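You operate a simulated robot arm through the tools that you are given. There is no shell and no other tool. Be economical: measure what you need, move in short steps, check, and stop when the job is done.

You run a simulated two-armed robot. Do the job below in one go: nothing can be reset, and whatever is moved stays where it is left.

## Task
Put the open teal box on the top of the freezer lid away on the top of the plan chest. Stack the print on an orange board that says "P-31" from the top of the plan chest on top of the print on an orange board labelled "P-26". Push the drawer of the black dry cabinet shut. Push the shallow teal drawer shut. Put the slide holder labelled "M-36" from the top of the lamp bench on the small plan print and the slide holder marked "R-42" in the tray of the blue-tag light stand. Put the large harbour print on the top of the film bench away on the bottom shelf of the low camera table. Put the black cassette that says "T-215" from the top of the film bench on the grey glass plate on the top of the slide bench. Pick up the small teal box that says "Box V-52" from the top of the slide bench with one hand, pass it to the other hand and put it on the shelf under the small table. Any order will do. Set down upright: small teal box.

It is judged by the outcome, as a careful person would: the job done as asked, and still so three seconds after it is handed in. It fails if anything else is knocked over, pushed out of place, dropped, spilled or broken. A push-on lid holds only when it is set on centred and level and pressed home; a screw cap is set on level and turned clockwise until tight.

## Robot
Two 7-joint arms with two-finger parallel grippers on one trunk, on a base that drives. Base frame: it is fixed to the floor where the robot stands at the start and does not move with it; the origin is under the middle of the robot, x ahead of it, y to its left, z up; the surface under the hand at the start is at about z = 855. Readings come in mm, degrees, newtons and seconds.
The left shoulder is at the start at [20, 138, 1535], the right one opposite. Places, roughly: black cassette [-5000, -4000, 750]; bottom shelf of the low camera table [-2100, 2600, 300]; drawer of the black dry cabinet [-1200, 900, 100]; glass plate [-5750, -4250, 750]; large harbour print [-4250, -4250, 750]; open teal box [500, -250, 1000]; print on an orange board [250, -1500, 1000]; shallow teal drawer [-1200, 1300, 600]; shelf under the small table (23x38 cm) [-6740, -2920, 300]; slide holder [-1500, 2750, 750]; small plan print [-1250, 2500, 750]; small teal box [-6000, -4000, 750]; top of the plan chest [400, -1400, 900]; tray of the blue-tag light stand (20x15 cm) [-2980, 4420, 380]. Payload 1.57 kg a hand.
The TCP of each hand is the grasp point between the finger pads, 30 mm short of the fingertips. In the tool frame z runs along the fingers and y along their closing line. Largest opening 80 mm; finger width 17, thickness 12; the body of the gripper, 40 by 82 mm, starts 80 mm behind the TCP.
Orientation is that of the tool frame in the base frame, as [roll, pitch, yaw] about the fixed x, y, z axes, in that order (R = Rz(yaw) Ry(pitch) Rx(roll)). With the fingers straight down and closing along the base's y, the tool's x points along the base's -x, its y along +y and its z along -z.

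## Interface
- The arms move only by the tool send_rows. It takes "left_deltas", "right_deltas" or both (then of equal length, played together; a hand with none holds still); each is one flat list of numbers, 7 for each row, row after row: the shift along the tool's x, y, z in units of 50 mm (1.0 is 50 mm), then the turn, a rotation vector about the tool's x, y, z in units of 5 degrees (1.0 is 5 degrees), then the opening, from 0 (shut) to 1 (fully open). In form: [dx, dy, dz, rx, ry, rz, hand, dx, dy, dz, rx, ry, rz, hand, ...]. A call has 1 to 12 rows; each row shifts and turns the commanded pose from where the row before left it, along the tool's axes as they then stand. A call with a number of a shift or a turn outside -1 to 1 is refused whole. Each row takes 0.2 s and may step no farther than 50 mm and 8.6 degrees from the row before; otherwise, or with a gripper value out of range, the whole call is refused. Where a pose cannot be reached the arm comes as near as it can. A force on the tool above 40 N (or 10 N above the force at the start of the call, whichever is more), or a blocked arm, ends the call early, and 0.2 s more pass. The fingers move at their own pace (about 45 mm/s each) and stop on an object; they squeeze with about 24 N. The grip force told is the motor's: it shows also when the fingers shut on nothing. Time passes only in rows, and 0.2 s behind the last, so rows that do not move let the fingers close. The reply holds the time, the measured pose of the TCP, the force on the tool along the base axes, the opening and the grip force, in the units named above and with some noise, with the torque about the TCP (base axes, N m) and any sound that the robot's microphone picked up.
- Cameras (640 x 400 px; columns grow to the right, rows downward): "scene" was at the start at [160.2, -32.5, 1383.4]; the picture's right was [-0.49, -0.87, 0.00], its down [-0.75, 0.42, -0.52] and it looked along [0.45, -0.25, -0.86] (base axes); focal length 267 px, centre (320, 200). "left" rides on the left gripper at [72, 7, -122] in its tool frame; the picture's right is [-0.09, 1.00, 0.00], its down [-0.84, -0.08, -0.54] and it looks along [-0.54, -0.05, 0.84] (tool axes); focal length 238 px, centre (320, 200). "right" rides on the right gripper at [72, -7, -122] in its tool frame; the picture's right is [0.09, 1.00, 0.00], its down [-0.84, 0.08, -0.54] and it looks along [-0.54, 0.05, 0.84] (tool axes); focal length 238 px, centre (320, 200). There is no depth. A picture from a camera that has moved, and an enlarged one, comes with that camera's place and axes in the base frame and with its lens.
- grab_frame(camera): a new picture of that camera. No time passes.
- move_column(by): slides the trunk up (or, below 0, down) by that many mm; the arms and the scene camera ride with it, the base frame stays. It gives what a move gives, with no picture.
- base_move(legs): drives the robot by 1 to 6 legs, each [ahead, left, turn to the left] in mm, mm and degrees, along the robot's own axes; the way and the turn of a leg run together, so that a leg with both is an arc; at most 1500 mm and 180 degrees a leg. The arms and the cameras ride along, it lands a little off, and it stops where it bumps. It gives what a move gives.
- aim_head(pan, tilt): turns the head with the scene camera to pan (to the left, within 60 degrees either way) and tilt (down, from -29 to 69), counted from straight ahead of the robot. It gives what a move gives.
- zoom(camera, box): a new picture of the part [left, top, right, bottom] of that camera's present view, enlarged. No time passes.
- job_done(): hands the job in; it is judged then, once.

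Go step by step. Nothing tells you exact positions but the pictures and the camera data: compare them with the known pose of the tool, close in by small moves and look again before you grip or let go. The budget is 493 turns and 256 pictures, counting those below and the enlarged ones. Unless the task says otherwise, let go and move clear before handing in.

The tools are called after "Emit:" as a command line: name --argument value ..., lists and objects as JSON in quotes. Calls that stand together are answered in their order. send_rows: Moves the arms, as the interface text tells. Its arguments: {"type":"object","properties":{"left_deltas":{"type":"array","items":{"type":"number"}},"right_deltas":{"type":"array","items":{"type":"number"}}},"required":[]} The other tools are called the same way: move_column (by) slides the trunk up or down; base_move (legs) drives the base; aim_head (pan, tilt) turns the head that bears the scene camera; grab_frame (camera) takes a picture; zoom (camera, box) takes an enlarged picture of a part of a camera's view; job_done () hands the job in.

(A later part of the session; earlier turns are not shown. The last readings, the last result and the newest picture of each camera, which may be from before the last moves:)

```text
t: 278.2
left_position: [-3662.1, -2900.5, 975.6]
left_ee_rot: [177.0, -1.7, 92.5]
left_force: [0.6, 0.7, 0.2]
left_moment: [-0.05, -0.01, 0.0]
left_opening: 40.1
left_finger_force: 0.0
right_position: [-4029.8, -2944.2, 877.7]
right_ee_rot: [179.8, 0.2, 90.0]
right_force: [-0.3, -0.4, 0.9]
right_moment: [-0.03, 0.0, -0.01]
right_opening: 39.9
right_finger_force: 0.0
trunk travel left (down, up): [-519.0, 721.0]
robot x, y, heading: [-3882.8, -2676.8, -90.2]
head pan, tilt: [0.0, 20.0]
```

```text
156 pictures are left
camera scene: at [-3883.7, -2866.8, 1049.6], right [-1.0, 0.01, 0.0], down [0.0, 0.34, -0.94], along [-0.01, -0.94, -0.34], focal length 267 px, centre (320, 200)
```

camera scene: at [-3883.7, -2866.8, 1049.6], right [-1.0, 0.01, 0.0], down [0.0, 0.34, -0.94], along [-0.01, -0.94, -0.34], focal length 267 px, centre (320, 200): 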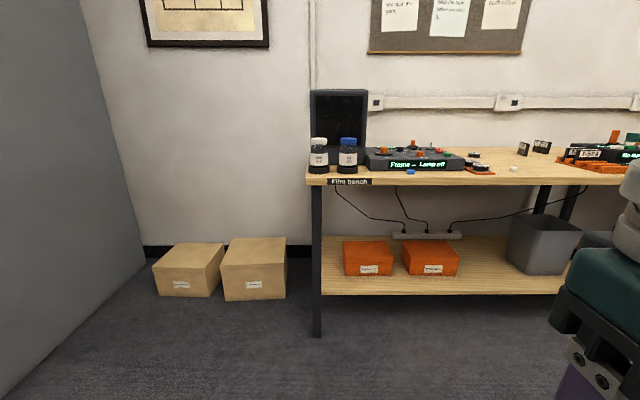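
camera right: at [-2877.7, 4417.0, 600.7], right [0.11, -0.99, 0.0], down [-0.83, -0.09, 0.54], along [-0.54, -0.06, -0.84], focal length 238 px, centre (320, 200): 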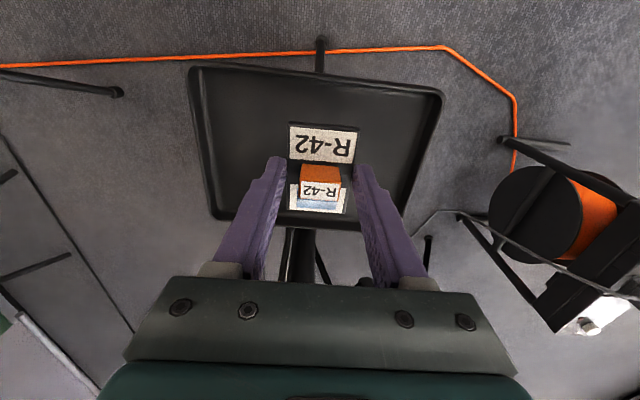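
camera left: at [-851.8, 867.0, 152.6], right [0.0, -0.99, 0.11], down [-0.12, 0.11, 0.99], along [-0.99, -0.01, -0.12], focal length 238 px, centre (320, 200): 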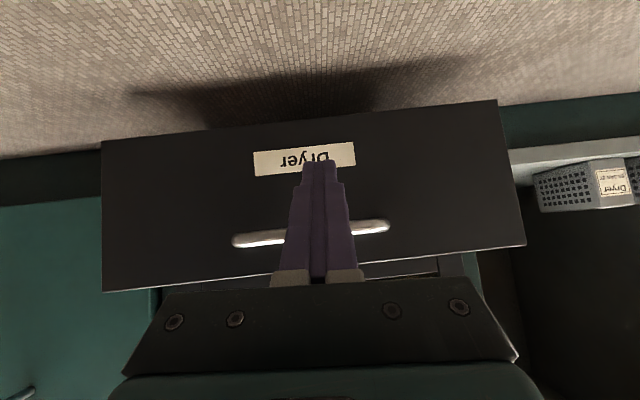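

Emit:
base_move --legs '[[0, -750, 0]]'

Emit:
move_column --by 250

Emit:
aim_head --pan 0 --tilt 32

Emit:
grab_frame --camera "scene"

```text
t: 282.2
left_position: [-4406.2, -2895.1, 975.0]
left_ee_rot: [177.1, -1.8, 92.2]
left_force: [-0.4, -1.0, -0.8]
left_moment: [0.0, 0.01, 0.0]
left_opening: 39.8
left_finger_force: 0.1
right_position: [-4773.3, -2935.3, 875.9]
right_ee_rot: [179.9, 0.2, 89.6]
right_force: [-0.3, -0.3, 0.2]
right_moment: [-0.01, 0.03, 0.02]
right_opening: 40.1
right_finger_force: 0.1
trunk travel left (down, up): [-519.0, 721.0]
robot x, y, heading: [-4628.0, -2667.2, -90.8]
head pan, tilt: [0.0, 20.0]
```

```text
t: 284.8
left_position: [-4406.1, -2894.3, 1225.7]
left_ee_rot: [177.2, -1.7, 92.2]
left_force: [1.8, -0.4, -0.9]
left_moment: [0.04, 0.04, -0.01]
left_opening: 40.0
left_finger_force: 0.1
right_position: [-4772.5, -2935.7, 1126.3]
right_ee_rot: [179.9, 0.2, 89.6]
right_force: [0.1, -0.8, -0.8]
right_moment: [0.0, 0.01, 0.01]
right_opening: 40.1
right_finger_force: 0.1
trunk travel left (down, up): [-769.0, 471.0]
robot x, y, heading: [-4628.4, -2669.5, -91.0]
head pan, tilt: [0.0, 20.0]
```

```text
t: 285.5
left_position: [-4406.6, -2894.8, 1225.0]
left_ee_rot: [177.1, -1.9, 92.2]
left_force: [-0.4, -0.1, 0.2]
left_moment: [0.02, 0.06, 0.04]
left_opening: 40.0
left_finger_force: 0.1
right_position: [-4772.0, -2935.8, 1125.1]
right_ee_rot: [179.9, 0.1, 89.6]
right_force: [0.7, 0.1, -0.3]
right_moment: [-0.02, 0.0, 0.02]
right_opening: 39.8
right_finger_force: 0.2
trunk travel left (down, up): [-769.0, 471.0]
robot x, y, heading: [-4622.5, -2666.2, -90.7]
head pan, tilt: [0.0, 32.0]
```

```text
155 pictures are left
camera scene: at [-4627.1, -2856.5, 1280.4], right [-1.0, 0.01, 0.0], down [0.01, 0.53, -0.85], along [-0.01, -0.85, -0.53], focal length 267 px, centre (320, 200)
```

scene: 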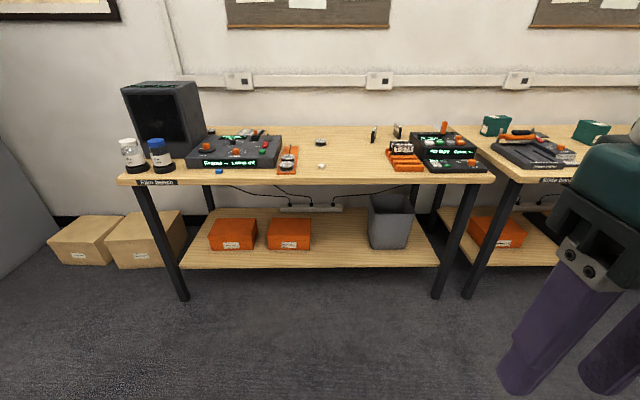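

Emit:
zoom --camera "scene" --box '[110, 110, 310, 190]'

Emit:
zoom --camera "scene" --box '[270, 100, 500, 190]'

```text
3.20 times, centred on (210, 150) of scene
camera zoom: at [-4627.1, -2856.5, 1280.4], right [-1.0, 0.01, 0.0], down [0.01, 0.53, -0.85], along [-0.01, -0.85, -0.53], focal length 854 px, centre (672, 360)
```

zoom: 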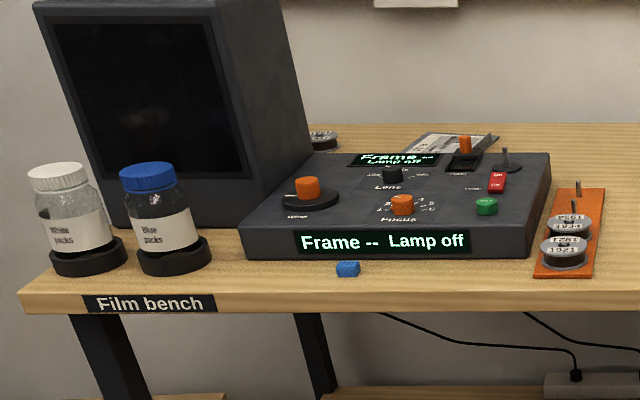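

```text
2.78 times, centred on (385, 145) of scene
camera zoom: at [-4627.1, -2856.5, 1280.4], right [-1.0, 0.01, 0.0], down [0.01, 0.53, -0.85], along [-0.01, -0.85, -0.53], focal length 742 px, centre (139, 353)
```

zoom: 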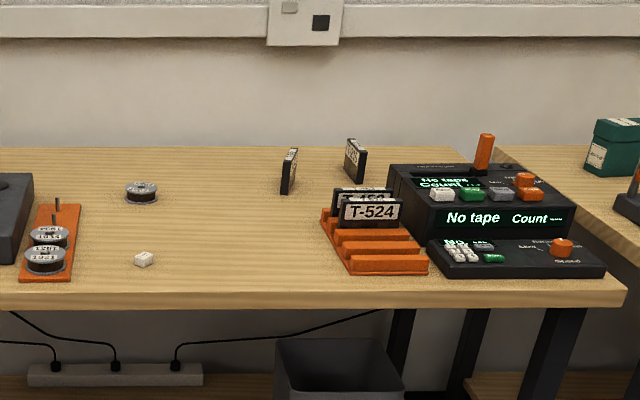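

Film bench: harbour print lies behind the control box at the left; two upright black cassettes stand near [-4950,-4325] and [-5100,-4390]. Move closer to read them.

Emit:
base_move --legs '[[600, -270, 0.8]]'

Emit:
grab_frame --camera "scene"

Emit:
zoom --camera "scene" --box '[250, 150, 450, 275]'

```text
t: 289.1
left_position: [-4671.3, -3479.8, 1225.3]
left_ee_rot: [177.1, -1.9, 93.0]
left_force: [0.2, -0.3, 0.3]
left_moment: [0.02, 0.0, -0.02]
left_opening: 39.8
left_finger_force: 0.0
right_position: [-5036.8, -3527.1, 1124.8]
right_ee_rot: [179.9, 0.2, 90.3]
right_force: [-0.4, -0.2, -0.4]
right_moment: [0.0, -0.02, 0.0]
right_opening: 39.9
right_finger_force: 0.1
trunk travel left (down, up): [-769.0, 471.0]
robot x, y, heading: [-4893.1, -3257.0, -90.1]
head pan, tilt: [0.0, 32.0]
```

```text
152 pictures are left
camera scene: at [-4892.4, -3444.9, 1280.3], right [-1.0, 0.0, 0.0], down [0.0, 0.53, -0.85], along [0.0, -0.85, -0.53], focal length 267 px, centre (320, 200)
```

scene: 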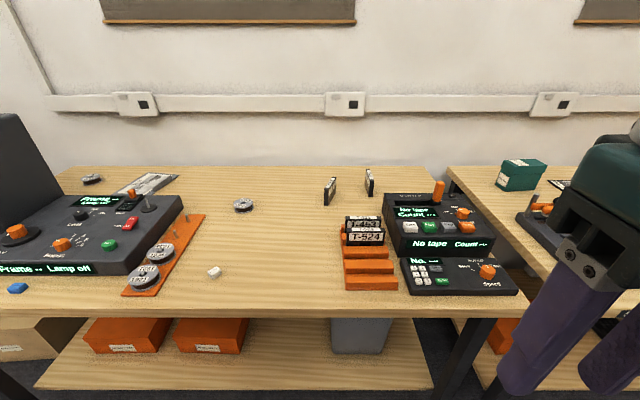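

```text
3.20 times, centred on (350, 212) of scene
camera zoom: at [-4892.4, -3444.9, 1280.3], right [-1.0, 0.0, 0.0], down [0.0, 0.53, -0.85], along [0.0, -0.85, -0.53], focal length 854 px, centre (224, 160)
```

zoom: 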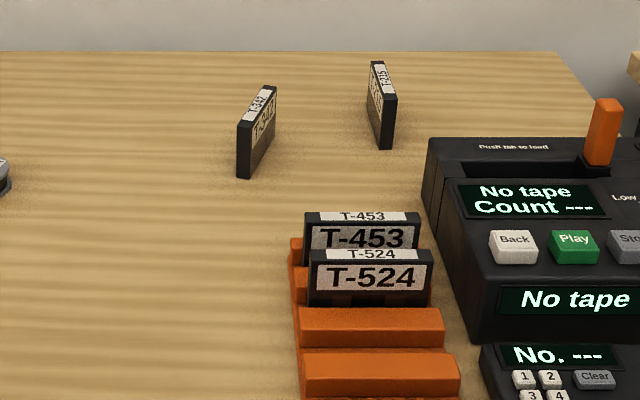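

Emit:
zoom --camera "scene" --box '[315, 160, 385, 210]'

Emit:
aim_head --pan 0 --tilt 45

Emit:
zoom --camera "scene" --box '[315, 90, 385, 140]'

```text
8.00 times, centred on (350, 185) of scene
camera zoom: at [-4892.4, -3444.9, 1280.3], right [-1.0, 0.0, 0.0], down [0.0, 0.53, -0.85], along [0.0, -0.85, -0.53], focal length 2134 px, centre (80, 320)
```

zoom: 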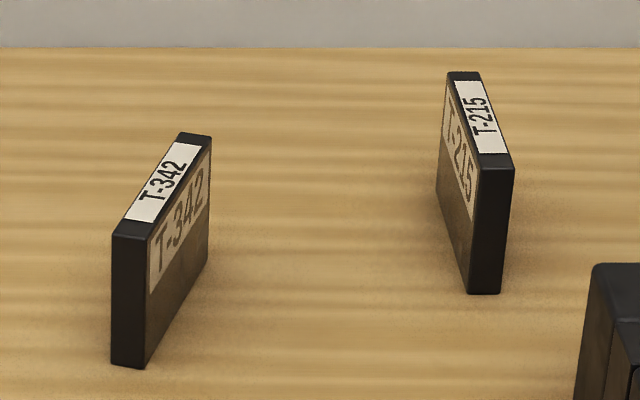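

```text
t: 289.9
left_position: [-4671.1, -3480.6, 1225.7]
left_ee_rot: [177.2, -1.8, 92.8]
left_force: [-0.6, 0.1, -0.1]
left_moment: [0.01, 0.01, 0.0]
left_opening: 40.1
left_finger_force: 0.1
right_position: [-5037.9, -3526.1, 1126.4]
right_ee_rot: [180.0, 0.2, 90.4]
right_force: [-0.3, 0.7, -0.7]
right_moment: [0.01, -0.05, 0.0]
right_opening: 40.0
right_finger_force: 0.0
trunk travel left (down, up): [-769.0, 471.0]
robot x, y, heading: [-4896.8, -3254.0, -90.0]
head pan, tilt: [0.0, 45.0]
```

```text
8.00 times, centred on (350, 115) of scene
camera zoom: at [-4892.4, -3436.7, 1260.9], right [-1.0, 0.0, 0.0], down [0.0, 0.71, -0.71], along [0.0, -0.71, -0.71], focal length 2134 px, centre (80, 880)
```

zoom: 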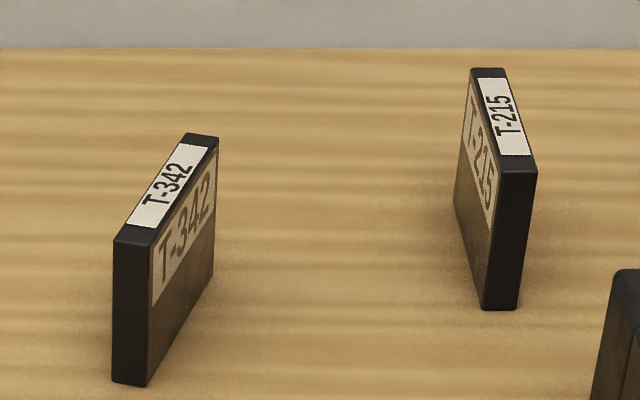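

T-215 is the right-hand upright cassette at ≈[-5070,-4294], deep on the bench, so I'll use a 45° forward-tilted right hand. Prepare the pose at a distance.

Emit:
send_rows --right_deltas '[0, 0, 0, 0, -1, 0, 0.6, 0, 0, 0, 0, -1, 0, 0.6, 0, 0, 0, 0, -1, 0, 0.6, 0, 0, 0, 0, -1, 0, 0.6, 0, 0, 0, 0, -1, 0, 0.6, 0, 0, 0, 0, -1, 0, 0.6, 0, 0, 0, 0, -1, 0, 0.6, 0, 0, 0, 0, -1, 0, 0.6, 0, 0, 0, 0, -1, 0, 0.6]' --left_deltas '[0.9, 0, 0, 0, 0, 0, 0.5, 0.9, 0, 0, 0, 0, 0, 0.5, 0.2, 0, 0, 0, 0, 0, 0.5, 0, 0, 0, 0, 0, 0, 0.5, 0, 0, 0, 0, 0, 0, 0.5, 0, 0, 0, 0, 0, 0, 0.5, 0, 0, 0, 0, 0, 0, 0.5, 0, 0, 0, 0, 0, 0, 0.5, 0, 0, 0, 0, 0, 0, 0.5]'

Emit:
send_rows --right_deltas '[-0.68, 0, 0.68, 0, 0, 0, 0.6, -0.68, 0, 0.68, 0, 0, 0, 0.6, -0.68, 0, 0.68, 0, 0, 0, 0.6, -0.68, 0, 0.68, 0, 0, 0, 0.6]'

Emit:
move_column --by -200

Emit:
aim_head --pan -10 --tilt 30

Emit:
grab_frame --camera "scene"

```text
t: 291.9
left_position: [-4669.0, -3441.5, 1228.6]
left_ee_rot: [175.6, -6.0, 92.4]
left_force: [0.0, -0.1, 0.6]
left_moment: [0.0, 0.02, -0.02]
left_opening: 39.8
left_finger_force: 0.0
left hand out of reach, approached as far as the arm can: row 1, 2, 3
right_position: [-5029.4, -3549.4, 1111.6]
right_ee_rot: [-179.9, 45.2, 90.3]
right_force: [0.1, -0.6, -0.1]
right_moment: [0.02, 0.0, -0.01]
right_opening: 48.3
right_finger_force: 0.2
right hand out of reach, approached as far as the arm can: row 5, 6, 7, 8
trunk travel left (down, up): [-769.0, 471.0]
robot x, y, heading: [-4893.2, -3253.6, -90.0]
head pan, tilt: [0.0, 45.0]
```

```text
t: 292.9
left_position: [-4669.8, -3441.6, 1229.8]
left_ee_rot: [175.5, -6.0, 92.2]
left_force: [0.6, 0.4, 1.1]
left_moment: [0.0, -0.02, -0.05]
left_opening: 40.1
left_finger_force: 0.1
right_position: [-5030.0, -3740.2, 1114.1]
right_ee_rot: [179.9, 45.2, 90.2]
right_force: [-0.1, 0.6, -0.1]
right_moment: [-0.01, -0.01, 0.01]
right_opening: 48.0
right_finger_force: 0.1
trunk travel left (down, up): [-769.0, 471.0]
robot x, y, heading: [-4895.5, -3255.3, -90.0]
head pan, tilt: [0.0, 45.0]
```

```text
t: 295.1
left_position: [-4669.1, -3441.1, 1028.3]
left_ee_rot: [175.5, -6.0, 92.5]
left_force: [-0.2, -0.2, 0.1]
left_moment: [0.0, 0.0, -0.02]
left_opening: 40.1
left_finger_force: 0.1
right_position: [-5029.7, -3740.4, 914.8]
right_ee_rot: [179.9, 45.2, 90.3]
right_force: [-1.3, 0.3, 0.2]
right_moment: [0.0, 0.03, -0.02]
right_opening: 48.1
right_finger_force: 0.2
trunk travel left (down, up): [-569.0, 671.0]
robot x, y, heading: [-4894.1, -3255.3, -89.8]
head pan, tilt: [0.0, 45.0]
```

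```text
t: 295.8
left_position: [-4669.8, -3441.7, 1029.5]
left_ee_rot: [175.5, -6.1, 92.4]
left_force: [0.2, -0.4, 0.2]
left_moment: [0.0, 0.02, 0.03]
left_opening: 39.9
left_finger_force: 0.1
right_position: [-5030.0, -3739.1, 914.2]
right_ee_rot: [179.9, 45.3, 90.2]
right_force: [-0.6, 0.1, -0.2]
right_moment: [0.0, -0.01, 0.01]
right_opening: 48.3
right_finger_force: 0.1
trunk travel left (down, up): [-569.0, 671.0]
robot x, y, heading: [-4894.4, -3256.4, -90.1]
head pan, tilt: [-10.0, 30.0]
```

```text
148 pictures are left
camera scene: at [-4908.0, -3444.4, 1083.4], right [-0.98, 0.17, 0.0], down [0.09, 0.49, -0.87], along [-0.15, -0.85, -0.5], focal length 267 px, centre (320, 200)
```

scene: 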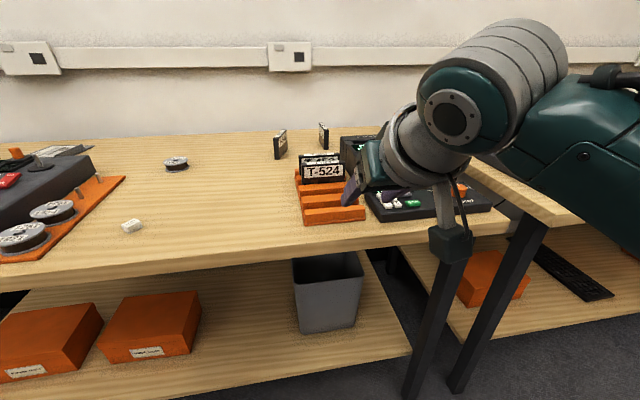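

Emit:
move_column --by 70

Emit:
base_move --legs '[[0, -41, 0], [330, 0, 0]]'

Emit:
send_rows --right_deltas '[-0.6, 0, 0.6, 0, 0, 0, 0.6, -0.6, 0, 0.6, 0, 0, 0, 0.6]'

Emit:
grab_frame --camera "right"

Emit:
grab_frame --camera "scene"

```text
t: 296.9
left_position: [-4669.8, -3442.0, 1098.5]
left_ee_rot: [175.5, -6.1, 92.4]
left_force: [0.1, 0.5, -0.1]
left_moment: [0.01, -0.03, -0.02]
left_opening: 40.1
left_finger_force: 0.1
right_position: [-5030.6, -3740.5, 982.6]
right_ee_rot: [179.9, 45.1, 90.0]
right_force: [0.1, 0.5, -0.2]
right_moment: [0.04, 0.0, 0.0]
right_opening: 47.9
right_finger_force: 0.0
trunk travel left (down, up): [-639.0, 601.0]
robot x, y, heading: [-4891.6, -3251.8, -90.1]
head pan, tilt: [-10.0, 30.0]
```

```text
t: 299.6
left_position: [-4707.5, -3776.1, 1099.5]
left_ee_rot: [175.5, -6.2, 92.5]
left_force: [0.3, -0.5, -0.4]
left_moment: [-0.04, -0.04, -0.01]
left_opening: 40.1
left_finger_force: 0.1
right_position: [-5069.8, -4074.1, 983.7]
right_ee_rot: [180.0, 45.1, 90.4]
right_force: [0.4, 1.1, 0.4]
right_moment: [0.02, 0.01, -0.01]
right_opening: 47.9
right_finger_force: 0.0
trunk travel left (down, up): [-639.0, 601.0]
robot x, y, heading: [-4932.7, -3588.7, -90.0]
head pan, tilt: [-10.0, 30.0]
```

```text
t: 300.2
left_position: [-4708.0, -3774.5, 1097.4]
left_ee_rot: [175.4, -6.3, 92.4]
left_force: [-0.6, -0.3, 0.6]
left_moment: [0.01, 0.02, -0.05]
left_opening: 40.1
left_finger_force: 0.0
right_position: [-5068.6, -4160.1, 982.7]
right_ee_rot: [180.0, 45.2, 90.3]
right_force: [0.5, -0.6, -0.3]
right_moment: [0.0, -0.01, -0.01]
right_opening: 48.2
right_finger_force: 0.1
trunk travel left (down, up): [-639.0, 601.0]
robot x, y, heading: [-4934.2, -3587.5, -90.1]
head pan, tilt: [-10.0, 30.0]
```

```text
147 pictures are left
camera right: at [-5076.8, -4023.0, 1017.7], right [1.0, 0.07, -0.06], down [0.08, -0.2, 0.98], along [0.06, -0.98, -0.21], focal length 238 px, centre (320, 200)
```

right: 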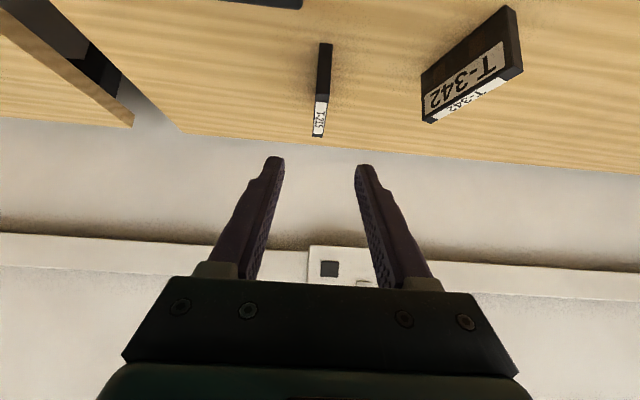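

```text
146 pictures are left
camera scene: at [-4947.7, -3779.1, 1153.5], right [-0.99, 0.17, 0.0], down [0.09, 0.49, -0.87], along [-0.15, -0.85, -0.5], focal length 267 px, centre (320, 200)
```

scene: 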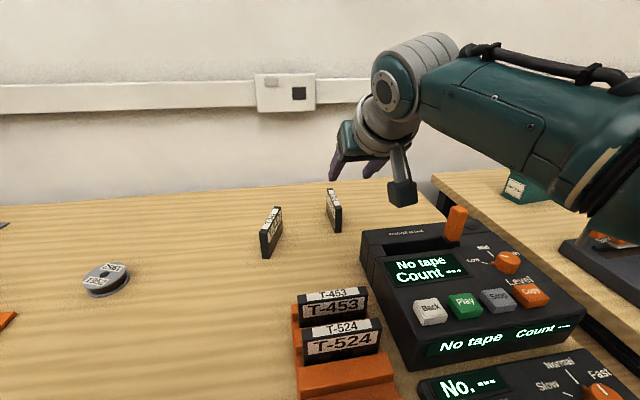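

The hand camera would clip the tape counter at 45°, so reduce tilt to 35°, close in 40 mm, and extend.

Emit:
send_rows --right_deltas '[0, 0, 0, 0, 1, 0, 0.6, 0, 0, 0, 0, 1, 0, 0.6]'

Emit:
base_move --legs '[[42, 0, 0]]'

Emit:
send_rows --right_deltas '[-0.6, 0, 0.2, 0, 0, 0, 0.6, -0.6, 0, 0.2, 0, 0, 0, 0.6]'

Emit:
move_column --by -60

Emit:
grab_frame --camera "scene"

Emit:
grab_frame --camera "right"

```text
t: 300.8
left_position: [-4709.4, -3774.7, 1097.8]
left_ee_rot: [175.5, -6.3, 92.4]
left_force: [-0.3, 0.4, 0.2]
left_moment: [0.02, 0.03, -0.01]
left_opening: 40.0
left_finger_force: 0.1
right_position: [-5068.5, -4159.8, 981.1]
right_ee_rot: [179.9, 35.1, 90.3]
right_force: [0.3, 0.0, -0.3]
right_moment: [0.01, -0.03, 0.03]
right_opening: 48.0
right_finger_force: 0.1
trunk travel left (down, up): [-639.0, 601.0]
robot x, y, heading: [-4930.7, -3591.6, -90.0]
head pan, tilt: [-10.0, 30.0]
```

```text
t: 301.7
left_position: [-4707.8, -3817.0, 1097.4]
left_ee_rot: [175.5, -6.3, 92.5]
left_force: [-0.1, -0.5, -0.6]
left_moment: [-0.02, 0.0, 0.06]
left_opening: 40.1
left_finger_force: 0.1
right_position: [-5069.1, -4201.0, 982.1]
right_ee_rot: [179.9, 35.2, 90.2]
right_force: [-0.6, 0.3, 0.6]
right_moment: [-0.01, 0.01, -0.01]
right_opening: 48.2
right_finger_force: 0.0
trunk travel left (down, up): [-639.0, 601.0]
robot x, y, heading: [-4930.8, -3631.8, -89.9]
head pan, tilt: [-10.0, 30.0]
```

```text
t: 302.3
left_position: [-4707.8, -3816.6, 1097.0]
left_ee_rot: [175.3, -6.4, 92.4]
left_force: [0.3, -0.6, 0.1]
left_moment: [0.04, 0.02, 0.0]
left_opening: 40.0
left_finger_force: 0.1
right_position: [-5069.6, -4222.4, 996.7]
right_ee_rot: [179.9, 35.2, 90.3]
right_force: [0.3, 0.2, 0.4]
right_moment: [0.02, 0.01, 0.02]
right_opening: 47.9
right_finger_force: 0.1
right hand out of reach, approached as far as the arm can: row 1, 2
trunk travel left (down, up): [-639.0, 601.0]
robot x, y, heading: [-4934.2, -3634.9, -89.8]
head pan, tilt: [-10.0, 30.0]
```

```text
t: 303.3
left_position: [-4709.2, -3816.3, 1037.9]
left_ee_rot: [175.4, -6.4, 92.5]
left_force: [-0.4, -0.1, 0.2]
left_moment: [0.02, 0.0, 0.03]
left_opening: 40.1
left_finger_force: 0.2
right_position: [-5069.1, -4221.0, 936.6]
right_ee_rot: [179.9, 35.1, 90.3]
right_force: [-0.8, 1.2, 0.5]
right_moment: [-0.02, -0.02, 0.01]
right_opening: 48.1
right_finger_force: 0.1
trunk travel left (down, up): [-579.0, 661.0]
robot x, y, heading: [-4935.3, -3633.7, -89.8]
head pan, tilt: [-10.0, 30.0]
```

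```text
145 pictures are left
camera scene: at [-4947.5, -3820.7, 1093.5], right [-0.99, 0.17, 0.0], down [0.09, 0.49, -0.87], along [-0.15, -0.85, -0.5], focal length 267 px, centre (320, 200)
```

scene: 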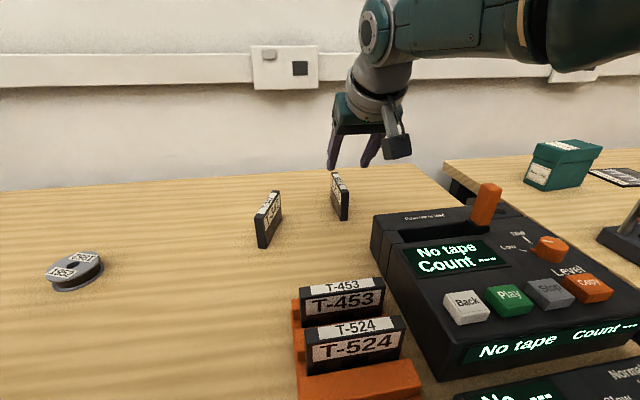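

```text
144 pictures are left
camera right: at [-5076.8, -4093.5, 995.7], right [1.0, 0.08, -0.05], down [0.08, -0.37, 0.92], along [0.06, -0.92, -0.38], focal length 238 px, centre (320, 200)
```

right: 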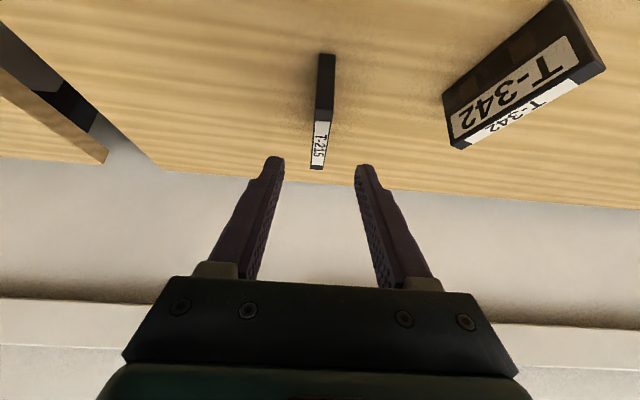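

Emit:
send_rows --right_deltas '[-0.4, 0, -0.57, 0, 0, 0, 0.6, -0.4, 0, -0.57, 0, 0, 0, 0.6, -0.65, 0, 0.45, 0, 0, 0, 0.6, -0.3, 0, 0.2, 0, 0, 0, 0.6]'

Emit:
move_column --by -80

Emit:
grab_frame --camera "scene"

Emit:
grab_frame --camera "right"

```text
t: 304.3
left_position: [-4709.5, -3816.6, 1037.1]
left_ee_rot: [175.4, -6.4, 92.5]
left_force: [-0.1, -0.6, 0.5]
left_moment: [0.03, -0.01, 0.03]
left_opening: 40.0
left_finger_force: 0.1
right_position: [-5068.6, -4230.3, 1006.2]
right_ee_rot: [179.8, 35.1, 90.3]
right_force: [0.2, 0.0, -0.1]
right_moment: [0.01, 0.02, 0.03]
right_opening: 47.9
right_finger_force: 0.1
right hand out of reach, approached as far as the arm can: row 3, 4
trunk travel left (down, up): [-579.0, 661.0]
robot x, y, heading: [-4936.0, -3632.4, -89.9]
head pan, tilt: [-10.0, 30.0]
```

```text
t: 305.4
left_position: [-4707.9, -3816.6, 956.8]
left_ee_rot: [175.4, -6.4, 92.5]
left_force: [-0.6, 0.0, -0.1]
left_moment: [-0.02, -0.03, -0.01]
left_opening: 40.2
left_finger_force: 0.1
right_position: [-5069.1, -4230.8, 926.7]
right_ee_rot: [179.9, 35.1, 90.4]
right_force: [0.2, 0.0, 0.1]
right_moment: [-0.01, 0.02, 0.02]
right_opening: 48.0
right_finger_force: 0.1
trunk travel left (down, up): [-499.0, 741.0]
robot x, y, heading: [-4935.7, -3631.1, -89.9]
head pan, tilt: [-10.0, 30.0]
```

```text
143 pictures are left
camera scene: at [-4947.5, -3820.7, 1013.5], right [-0.99, 0.17, 0.0], down [0.09, 0.49, -0.87], along [-0.15, -0.85, -0.5], focal length 267 px, centre (320, 200)
```

scene: 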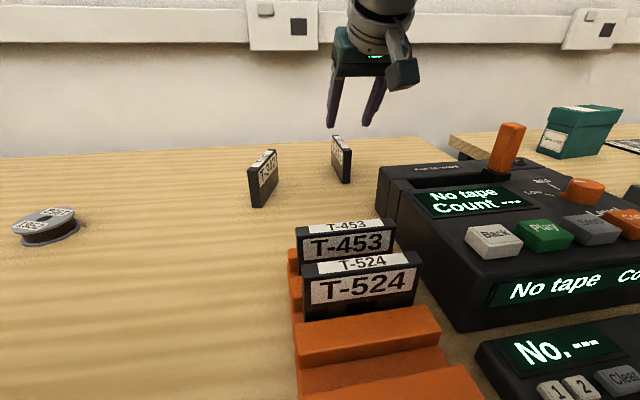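

```text
142 pictures are left
camera right: at [-5076.8, -4102.8, 985.3], right [1.0, 0.08, -0.05], down [0.08, -0.37, 0.92], along [0.06, -0.92, -0.38], focal length 238 px, centre (320, 200)
```

right: 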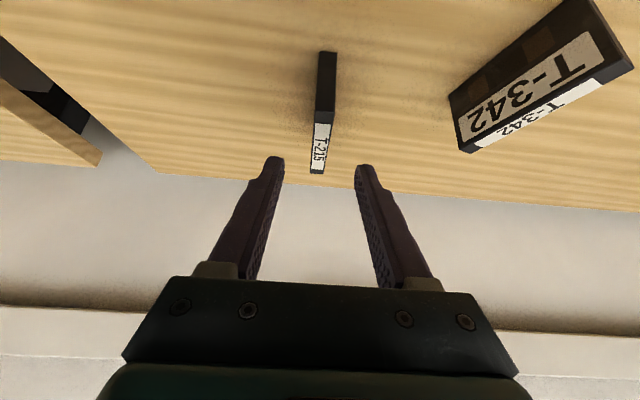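

Emit:
base_move --legs '[[35, 0, 0]]'

```text
t: 306.3
left_position: [-4708.8, -3852.0, 959.0]
left_ee_rot: [175.4, -6.4, 92.4]
left_force: [0.4, -0.7, -0.6]
left_moment: [0.02, 0.02, 0.01]
left_opening: 40.1
left_finger_force: 0.1
right_position: [-5070.0, -4266.4, 925.7]
right_ee_rot: [179.9, 35.1, 90.3]
right_force: [0.1, 0.6, -0.1]
right_moment: [-0.02, 0.01, -0.01]
right_opening: 48.1
right_finger_force: 0.0
trunk travel left (down, up): [-499.0, 741.0]
robot x, y, heading: [-4935.0, -3666.0, -89.9]
head pan, tilt: [-10.0, 30.0]
```

Emit:
move_column --by -55

Emit:
grab_frame --camera "right"

Emit:
grab_frame --camera "scene"

```text
t: 307.3
left_position: [-4709.9, -3851.4, 903.4]
left_ee_rot: [175.4, -6.4, 92.4]
left_force: [-1.2, 0.2, 0.8]
left_moment: [-0.02, 0.02, -0.03]
left_opening: 39.9
left_finger_force: 0.1
right_position: [-5069.0, -4266.0, 871.4]
right_ee_rot: [179.9, 35.1, 90.3]
right_force: [-0.3, -0.1, -0.1]
right_moment: [-0.01, -0.03, 0.01]
right_opening: 47.8
right_finger_force: 0.1
trunk travel left (down, up): [-444.0, 796.0]
robot x, y, heading: [-4930.7, -3666.1, -90.1]
head pan, tilt: [-10.0, 30.0]
```

```text
141 pictures are left
camera right: at [-5077.0, -4137.8, 930.2], right [1.0, 0.08, -0.05], down [0.08, -0.37, 0.92], along [0.06, -0.92, -0.38], focal length 238 px, centre (320, 200)
```

right: 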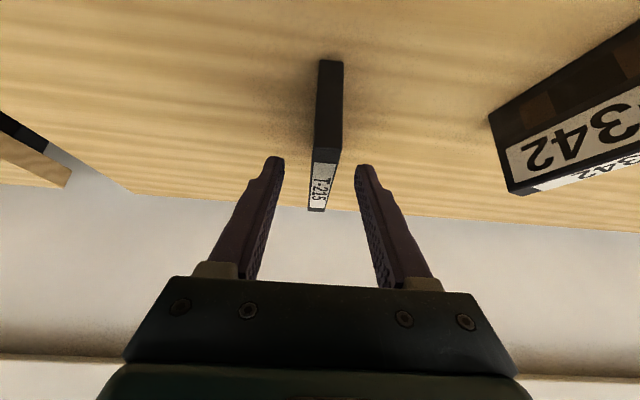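

```text
140 pictures are left
camera scene: at [-4947.6, -3855.7, 958.5], right [-0.99, 0.17, 0.0], down [0.09, 0.49, -0.87], along [-0.15, -0.85, -0.5], focal length 267 px, centre (320, 200)
```

scene: 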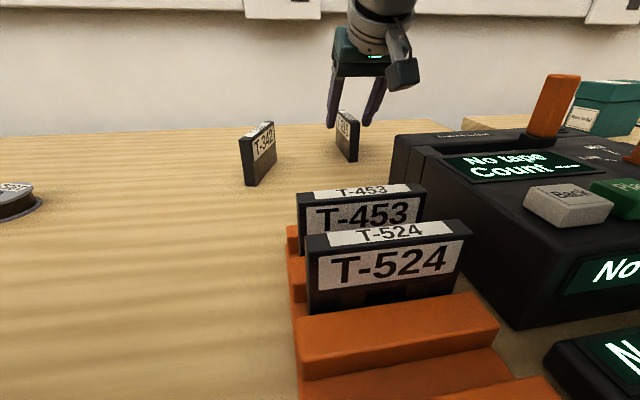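

Emit:
move_column --by -24

Emit:
send_rows --right_deltas '[0, 0, 0, 0, 0, 0, 0.35, 0, 0, 0, 0, 0, 0, 0.2, 0, 0, 0, 0, 0, 0, 0.05, 0, 0, 0, 0, 0, 0, 0.05]'

Emit:
grab_frame --camera "right"

```text
t: 308.0
left_position: [-4709.4, -3852.1, 878.6]
left_ee_rot: [175.4, -6.5, 92.3]
left_force: [0.0, 0.8, -0.8]
left_moment: [0.0, 0.01, 0.03]
left_opening: 39.8
left_finger_force: 0.1
right_position: [-5070.0, -4267.1, 847.4]
right_ee_rot: [179.9, 35.0, 90.3]
right_force: [0.7, -0.1, -0.5]
right_moment: [0.0, -0.04, 0.01]
right_opening: 47.9
right_finger_force: 0.0
trunk travel left (down, up): [-420.0, 820.0]
robot x, y, heading: [-4932.4, -3667.1, -90.0]
head pan, tilt: [-10.0, 30.0]
```

```text
t: 309.0
left_position: [-4709.2, -3850.6, 879.0]
left_ee_rot: [175.4, -6.4, 92.5]
left_force: [0.5, 0.6, 0.0]
left_moment: [-0.05, -0.03, -0.01]
left_opening: 40.0
left_finger_force: 0.0
right_position: [-5069.5, -4267.2, 847.4]
right_ee_rot: [179.8, 35.0, 90.3]
right_force: [-0.3, 0.6, 0.2]
right_moment: [-0.03, 0.07, 0.02]
right_opening: 14.4
right_finger_force: 24.5
trunk travel left (down, up): [-420.0, 820.0]
robot x, y, heading: [-4934.0, -3666.4, -90.1]
head pan, tilt: [-10.0, 30.0]
```

```text
139 pictures are left
camera right: at [-5077.0, -4137.7, 906.2], right [1.0, 0.08, -0.05], down [0.08, -0.37, 0.92], along [0.06, -0.92, -0.38], focal length 238 px, centre (320, 200)
```

right: 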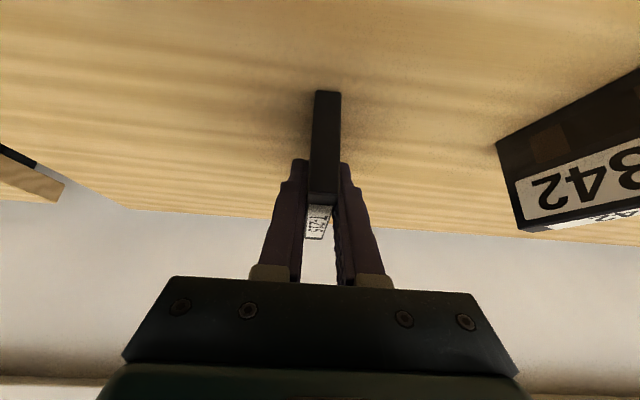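

T-215 gripped. Lift, back off, and go to the slide bench.

Emit:
move_column --by 170

Emit:
base_move --legs '[[-420, 0, 0], [0, -850, 0]]'

Emit:
aim_head --pan 8 --tilt 32

Emit:
grab_frame --camera "scene"

```text
t: 310.9
left_position: [-4708.1, -3851.1, 1048.5]
left_ee_rot: [175.4, -6.4, 92.4]
left_force: [0.2, 0.0, -0.4]
left_moment: [-0.02, 0.01, 0.02]
left_opening: 39.9
left_finger_force: 0.0
right_position: [-5068.2, -4266.0, 1015.9]
right_ee_rot: [179.9, 35.1, 90.2]
right_force: [-0.3, 0.4, -0.5]
right_moment: [-0.01, 0.03, 0.01]
right_opening: 14.1
right_finger_force: 23.5
trunk travel left (down, up): [-590.0, 650.0]
robot x, y, heading: [-4933.0, -3667.4, -89.9]
head pan, tilt: [-10.0, 30.0]
```

```text
t: 317.6
left_position: [-5567.5, -3441.4, 1049.2]
left_ee_rot: [175.4, -6.4, 92.5]
left_force: [0.1, -0.5, 0.1]
left_moment: [0.02, 0.01, -0.04]
left_opening: 39.9
left_finger_force: 0.0
right_position: [-5929.5, -3856.4, 1017.5]
right_ee_rot: [179.8, 35.1, 90.3]
right_force: [-0.2, -0.8, 0.0]
right_moment: [-0.01, -0.02, 0.02]
right_opening: 14.4
right_finger_force: 24.0
trunk travel left (down, up): [-590.0, 650.0]
robot x, y, heading: [-5793.7, -3257.3, -89.9]
head pan, tilt: [-10.0, 30.0]
```

```text
t: 318.4
left_position: [-5568.7, -3441.1, 1048.5]
left_ee_rot: [175.4, -6.5, 92.4]
left_force: [0.2, 0.1, -0.8]
left_moment: [-0.01, 0.0, -0.03]
left_opening: 40.0
left_finger_force: 0.1
right_position: [-5928.9, -3855.7, 1016.9]
right_ee_rot: [179.8, 35.0, 90.3]
right_force: [0.5, 0.2, 0.4]
right_moment: [-0.01, 0.02, -0.01]
right_opening: 14.2
right_finger_force: 23.8
trunk travel left (down, up): [-590.0, 650.0]
robot x, y, heading: [-5793.5, -3256.1, -89.8]
head pan, tilt: [8.0, 32.0]
```

```text
138 pictures are left
camera scene: at [-5779.2, -3444.8, 1101.3], right [-0.99, -0.14, 0.0], down [-0.07, 0.52, -0.85], along [0.12, -0.84, -0.53], focal length 267 px, centre (320, 200)
```

scene: 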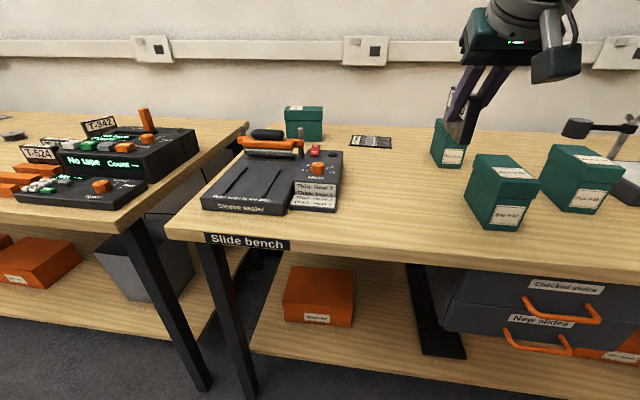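

Emit:
zoom --camera "scene" --box '[260, 90, 460, 215]'

Emit:
zoom --camera "scene" --box '[420, 100, 640, 240]'

```text
3.20 times, centred on (360, 152) of scene
camera zoom: at [-5779.2, -3444.8, 1101.3], right [-0.99, -0.14, 0.0], down [-0.07, 0.52, -0.85], along [0.12, -0.84, -0.53], focal length 854 px, centre (192, 352)
```

zoom: 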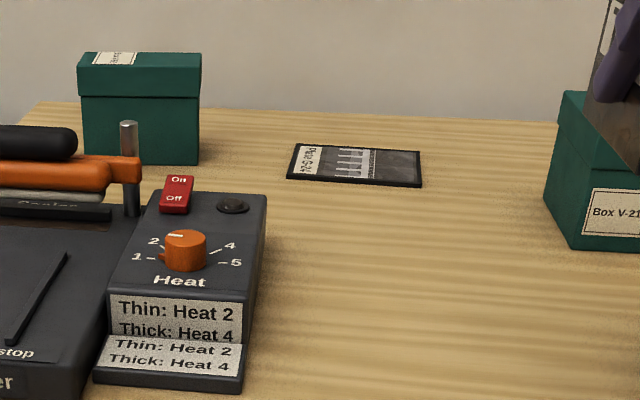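

```text
2.86 times, centred on (530, 170) of scene
camera zoom: at [-5779.2, -3444.8, 1101.3], right [-0.99, -0.14, 0.0], down [-0.07, 0.52, -0.85], along [0.12, -0.84, -0.53], focal length 762 px, centre (-280, 286)
```

zoom: 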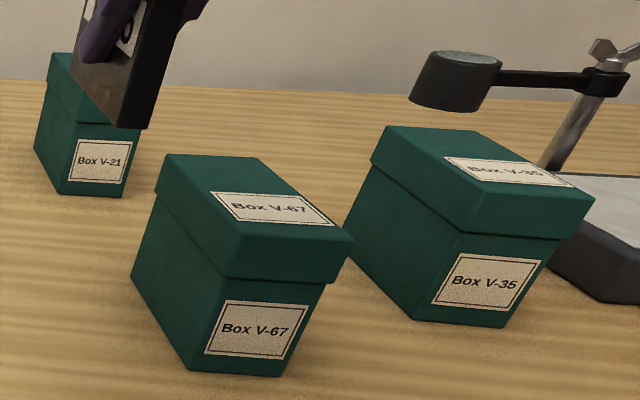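

Grey glass plate (Plate S-24) lies at ≈[-5828,-4318]. Align and drive in with the cassette high.

Emit:
base_move --legs '[[0, 101, 0], [415, 0, 0]]'

Emit:
grab_frame --camera "right"

Emit:
aim_head --pan -10 --tilt 32

Emit:
grab_frame --camera "scene"

```text
t: 321.7
left_position: [-5468.7, -3853.9, 1048.5]
left_ee_rot: [175.5, -6.5, 92.3]
left_force: [-0.5, 0.0, 1.2]
left_moment: [-0.02, -0.04, -0.02]
left_opening: 40.4
left_finger_force: 0.0
right_position: [-5829.9, -4269.4, 1017.1]
right_ee_rot: [179.9, 35.0, 90.2]
right_force: [0.0, 0.2, 0.1]
right_moment: [0.01, 0.0, -0.04]
right_opening: 14.2
right_finger_force: 24.0
trunk travel left (down, up): [-590.0, 650.0]
robot x, y, heading: [-5693.1, -3670.4, -90.2]
head pan, tilt: [8.0, 32.0]
```

```text
135 pictures are left
camera right: at [-5837.5, -4140.4, 1076.0], right [1.0, 0.08, -0.05], down [0.08, -0.37, 0.92], along [0.05, -0.92, -0.38], focal length 238 px, centre (320, 200)
```

right: 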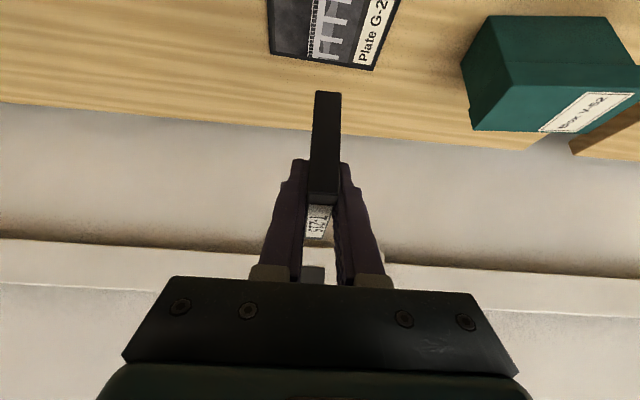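

```text
t: 322.5
left_position: [-5467.7, -3854.6, 1049.0]
left_ee_rot: [175.4, -6.4, 92.3]
left_force: [0.1, 0.3, -0.4]
left_moment: [0.02, 0.01, -0.01]
left_opening: 40.0
left_finger_force: 0.0
right_position: [-5829.6, -4269.2, 1017.3]
right_ee_rot: [180.0, 35.1, 90.2]
right_force: [-0.5, 0.0, -0.2]
right_moment: [0.01, 0.03, 0.0]
right_opening: 14.6
right_finger_force: 23.6
trunk travel left (down, up): [-590.0, 650.0]
robot x, y, heading: [-5691.6, -3665.8, -89.9]
head pan, tilt: [-10.0, 32.0]
```

```text
134 pictures are left
camera scene: at [-5707.1, -3857.9, 1101.3], right [-0.98, 0.17, 0.0], down [0.09, 0.52, -0.85], along [-0.15, -0.84, -0.53], focal length 267 px, centre (320, 200)
```

scene: 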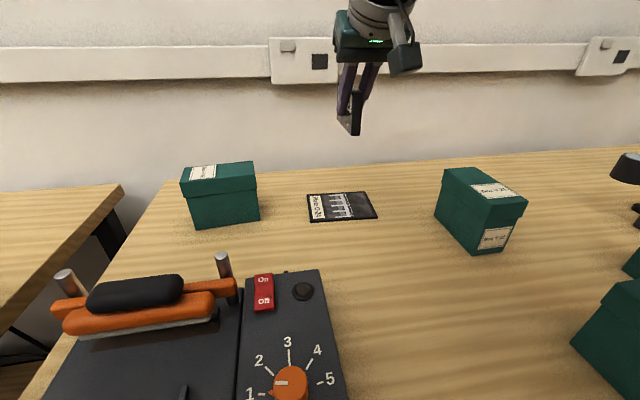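

Emit:
base_move --legs '[[18, 0, 0]]'

Emit:
move_column --by -140

Emit:
grab_frame --camera "scene"

Emit:
zoom --camera "right" --box '[200, 60, 440, 210]'

```text
t: 323.3
left_position: [-5468.6, -3872.3, 1048.7]
left_ee_rot: [175.5, -6.4, 92.3]
left_force: [-0.3, -0.4, 0.5]
left_moment: [-0.06, -0.02, 0.03]
left_opening: 39.9
left_finger_force: 0.0
right_position: [-5829.4, -4286.6, 1016.8]
right_ee_rot: [179.9, 35.1, 90.2]
right_force: [-0.2, 0.1, -1.0]
right_moment: [0.0, -0.02, 0.03]
right_opening: 14.0
right_finger_force: 23.8
trunk travel left (down, up): [-590.0, 650.0]
robot x, y, heading: [-5694.4, -3687.5, -90.0]
head pan, tilt: [-10.0, 32.0]
```

```text
t: 325.0
left_position: [-5468.4, -3872.5, 907.6]
left_ee_rot: [175.4, -6.3, 92.2]
left_force: [0.7, -0.8, -0.6]
left_moment: [-0.02, 0.02, 0.0]
left_opening: 40.1
left_finger_force: 0.0
right_position: [-5831.0, -4286.5, 876.7]
right_ee_rot: [180.0, 35.0, 90.3]
right_force: [0.3, 0.2, 0.1]
right_moment: [0.01, 0.0, 0.04]
right_opening: 14.3
right_finger_force: 24.4
trunk travel left (down, up): [-450.0, 790.0]
robot x, y, heading: [-5692.0, -3688.4, -90.2]
head pan, tilt: [-10.0, 32.0]
```

```text
133 pictures are left
camera scene: at [-5707.2, -3875.7, 961.4], right [-0.98, 0.17, 0.0], down [0.09, 0.52, -0.85], along [-0.15, -0.83, -0.53], focal length 267 px, centre (320, 200)
```

scene: 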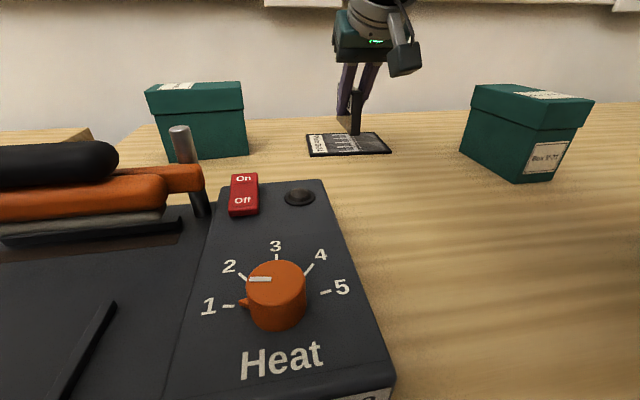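

```text
2.67 times, centred on (320, 135) of right
camera zoom: at [-5837.5, -4158.2, 936.0], right [1.0, 0.08, -0.05], down [0.08, -0.37, 0.92], along [0.05, -0.92, -0.38], focal length 636 px, centre (320, 373)
```

zoom: 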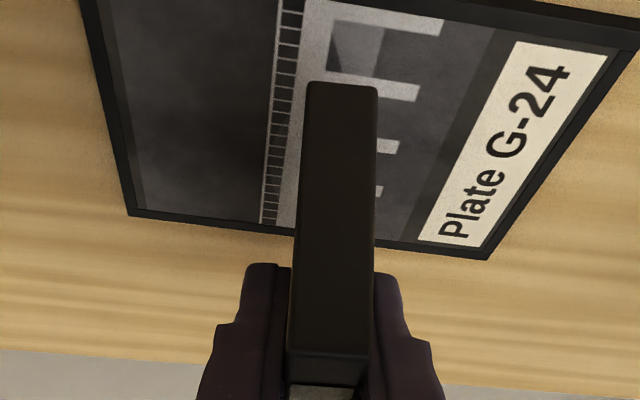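

Emit:
move_column --by -15

Emit:
move_column --by -4

Emit:
move_column --by -3

Emit:
zoom --camera "scene" --box '[270, 60, 430, 170]'

```text
t: 325.6
left_position: [-5467.7, -3873.2, 893.7]
left_ee_rot: [175.4, -6.3, 92.4]
left_force: [-0.7, 0.4, -0.5]
left_moment: [0.02, -0.01, -0.01]
left_opening: 40.0
left_finger_force: 0.0
right_position: [-5829.0, -4286.0, 862.5]
right_ee_rot: [179.9, 35.1, 90.2]
right_force: [-1.3, -0.6, -1.0]
right_moment: [0.01, 0.0, 0.02]
right_opening: 14.3
right_finger_force: 24.4
trunk travel left (down, up): [-435.0, 805.0]
robot x, y, heading: [-5692.9, -3689.1, -90.2]
head pan, tilt: [-10.0, 32.0]
```

```text
t: 326.1
left_position: [-5469.1, -3872.8, 889.4]
left_ee_rot: [175.3, -6.4, 92.2]
left_force: [-0.4, 0.0, 0.6]
left_moment: [0.03, 0.0, -0.03]
left_opening: 40.0
left_finger_force: 0.0
right_position: [-5830.3, -4284.7, 857.1]
right_ee_rot: [179.9, 35.1, 90.2]
right_force: [-1.0, -0.3, -0.4]
right_moment: [0.01, 0.03, -0.04]
right_opening: 14.0
right_finger_force: 24.8
trunk travel left (down, up): [-431.0, 809.0]
robot x, y, heading: [-5689.4, -3689.3, -90.1]
head pan, tilt: [-10.0, 32.0]
```

```text
t: 326.6
left_position: [-5468.4, -3872.8, 886.4]
left_ee_rot: [175.4, -6.4, 92.4]
left_force: [-0.4, -0.1, 0.7]
left_moment: [0.0, 0.01, 0.0]
left_opening: 39.9
left_finger_force: 0.1
right_position: [-5830.3, -4287.1, 854.6]
right_ee_rot: [179.9, 35.2, 90.3]
right_force: [1.4, -0.1, -0.3]
right_moment: [0.02, 0.03, -0.01]
right_opening: 14.3
right_finger_force: 24.2
trunk travel left (down, up): [-428.0, 812.0]
robot x, y, heading: [-5690.9, -3689.3, -90.1]
head pan, tilt: [-10.0, 32.0]
```

```text
3.64 times, centred on (350, 115) of scene
camera zoom: at [-5707.2, -3875.6, 939.3], right [-0.98, 0.17, 0.0], down [0.09, 0.52, -0.85], along [-0.15, -0.83, -0.53], focal length 970 px, centre (211, 509)
```

zoom: 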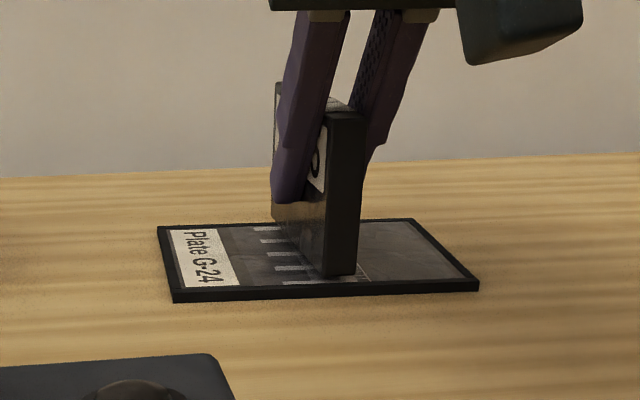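

Emit:
move_column --by -3

Emit:
move_column --by -3

Emit:
zoom --camera "scene" --box '[270, 60, 430, 170]'

```text
t: 327.2
left_position: [-5468.1, -3872.2, 883.2]
left_ee_rot: [175.5, -6.5, 92.3]
left_force: [-0.4, -0.6, 0.7]
left_moment: [-0.01, 0.0, -0.02]
left_opening: 40.0
left_finger_force: 0.1
right_position: [-5829.5, -4287.4, 851.6]
right_ee_rot: [179.8, 35.1, 90.1]
right_force: [0.5, -0.2, -0.9]
right_moment: [0.04, 0.0, 0.03]
right_opening: 14.1
right_finger_force: 23.8
trunk travel left (down, up): [-425.0, 815.0]
robot x, y, heading: [-5695.1, -3684.9, -90.3]
head pan, tilt: [-10.0, 32.0]
```

```text
t: 327.7
left_position: [-5469.3, -3874.1, 881.6]
left_ee_rot: [175.4, -6.4, 92.4]
left_force: [0.3, -0.6, 0.1]
left_moment: [0.01, 0.02, -0.02]
left_opening: 40.0
left_finger_force: 0.1
right_position: [-5829.8, -4289.4, 850.8]
right_ee_rot: [-180.0, 35.2, 90.2]
right_force: [-0.4, 3.7, 11.7]
right_moment: [0.51, 0.02, -0.03]
right_opening: 14.2
right_finger_force: 24.1
trunk travel left (down, up): [-422.0, 818.0]
robot x, y, heading: [-5693.6, -3689.7, -90.1]
head pan, tilt: [-10.0, 32.0]
```

```text
3.64 times, centred on (350, 115) of scene
camera zoom: at [-5707.4, -3876.2, 933.6], right [-0.98, 0.17, 0.0], down [0.09, 0.52, -0.85], along [-0.15, -0.84, -0.53], focal length 970 px, centre (211, 509)
```

zoom: 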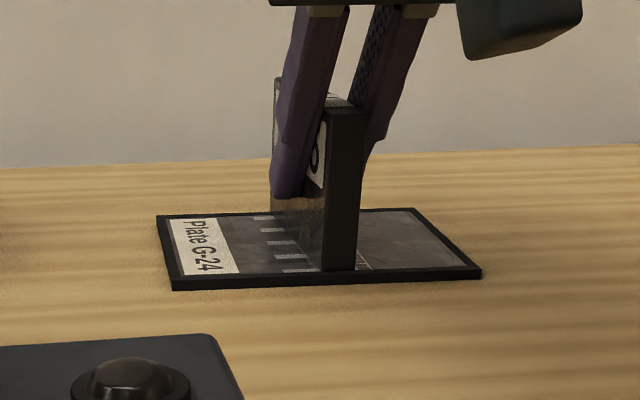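

Touching the plate; release and lift away.

Emit:
send_rows --right_deltas '[0, 0, 0, 0, 0, 0, 0.25, 0, 0, 0, 0, 0, 0, 0.5, 0, 0, 0, 0, 0, 0, 0.6, 0, 0, 0, 0, 0, 0, 0.6]'

Emit:
move_column --by 170

Emit:
grab_frame --camera "scene"

```text
t: 328.7
left_position: [-5468.6, -3872.9, 881.2]
left_ee_rot: [175.3, -6.5, 92.3]
left_force: [0.5, 0.7, -0.1]
left_moment: [0.01, -0.02, 0.0]
left_opening: 40.0
left_finger_force: 0.1
right_position: [-5830.9, -4286.7, 849.0]
right_ee_rot: [179.9, 35.1, 90.2]
right_force: [-0.4, -0.1, 0.0]
right_moment: [-0.03, 0.02, 0.01]
right_opening: 47.9
right_finger_force: 0.0
trunk travel left (down, up): [-422.0, 818.0]
robot x, y, heading: [-5691.8, -3688.8, -89.9]
head pan, tilt: [-10.0, 32.0]
```

```text
t: 330.6
left_position: [-5469.4, -3873.2, 1051.3]
left_ee_rot: [175.3, -6.4, 92.3]
left_force: [-0.1, 0.0, 0.8]
left_moment: [-0.01, -0.01, -0.02]
left_opening: 40.1
left_finger_force: 0.1
right_position: [-5831.1, -4286.9, 1016.7]
right_ee_rot: [179.9, 35.1, 90.2]
right_force: [-0.5, -0.7, 1.1]
right_moment: [0.03, 0.0, -0.02]
right_opening: 48.0
right_finger_force: 0.2
trunk travel left (down, up): [-592.0, 648.0]
robot x, y, heading: [-5694.3, -3686.6, -90.0]
head pan, tilt: [-10.0, 32.0]
```

```text
129 pictures are left
camera scene: at [-5707.2, -3875.6, 1103.3], right [-0.98, 0.17, 0.0], down [0.09, 0.52, -0.85], along [-0.15, -0.83, -0.53], focal length 267 px, centre (320, 200)
```

scene: 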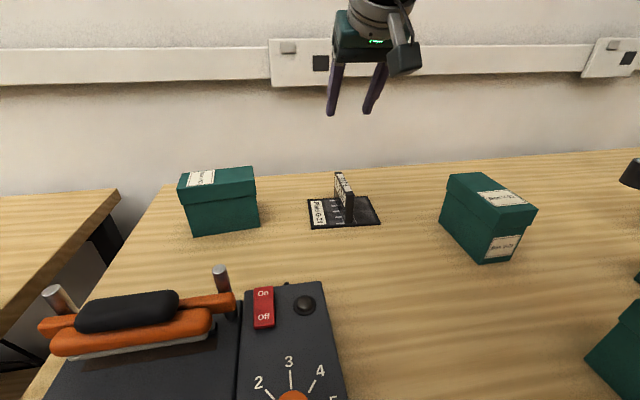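

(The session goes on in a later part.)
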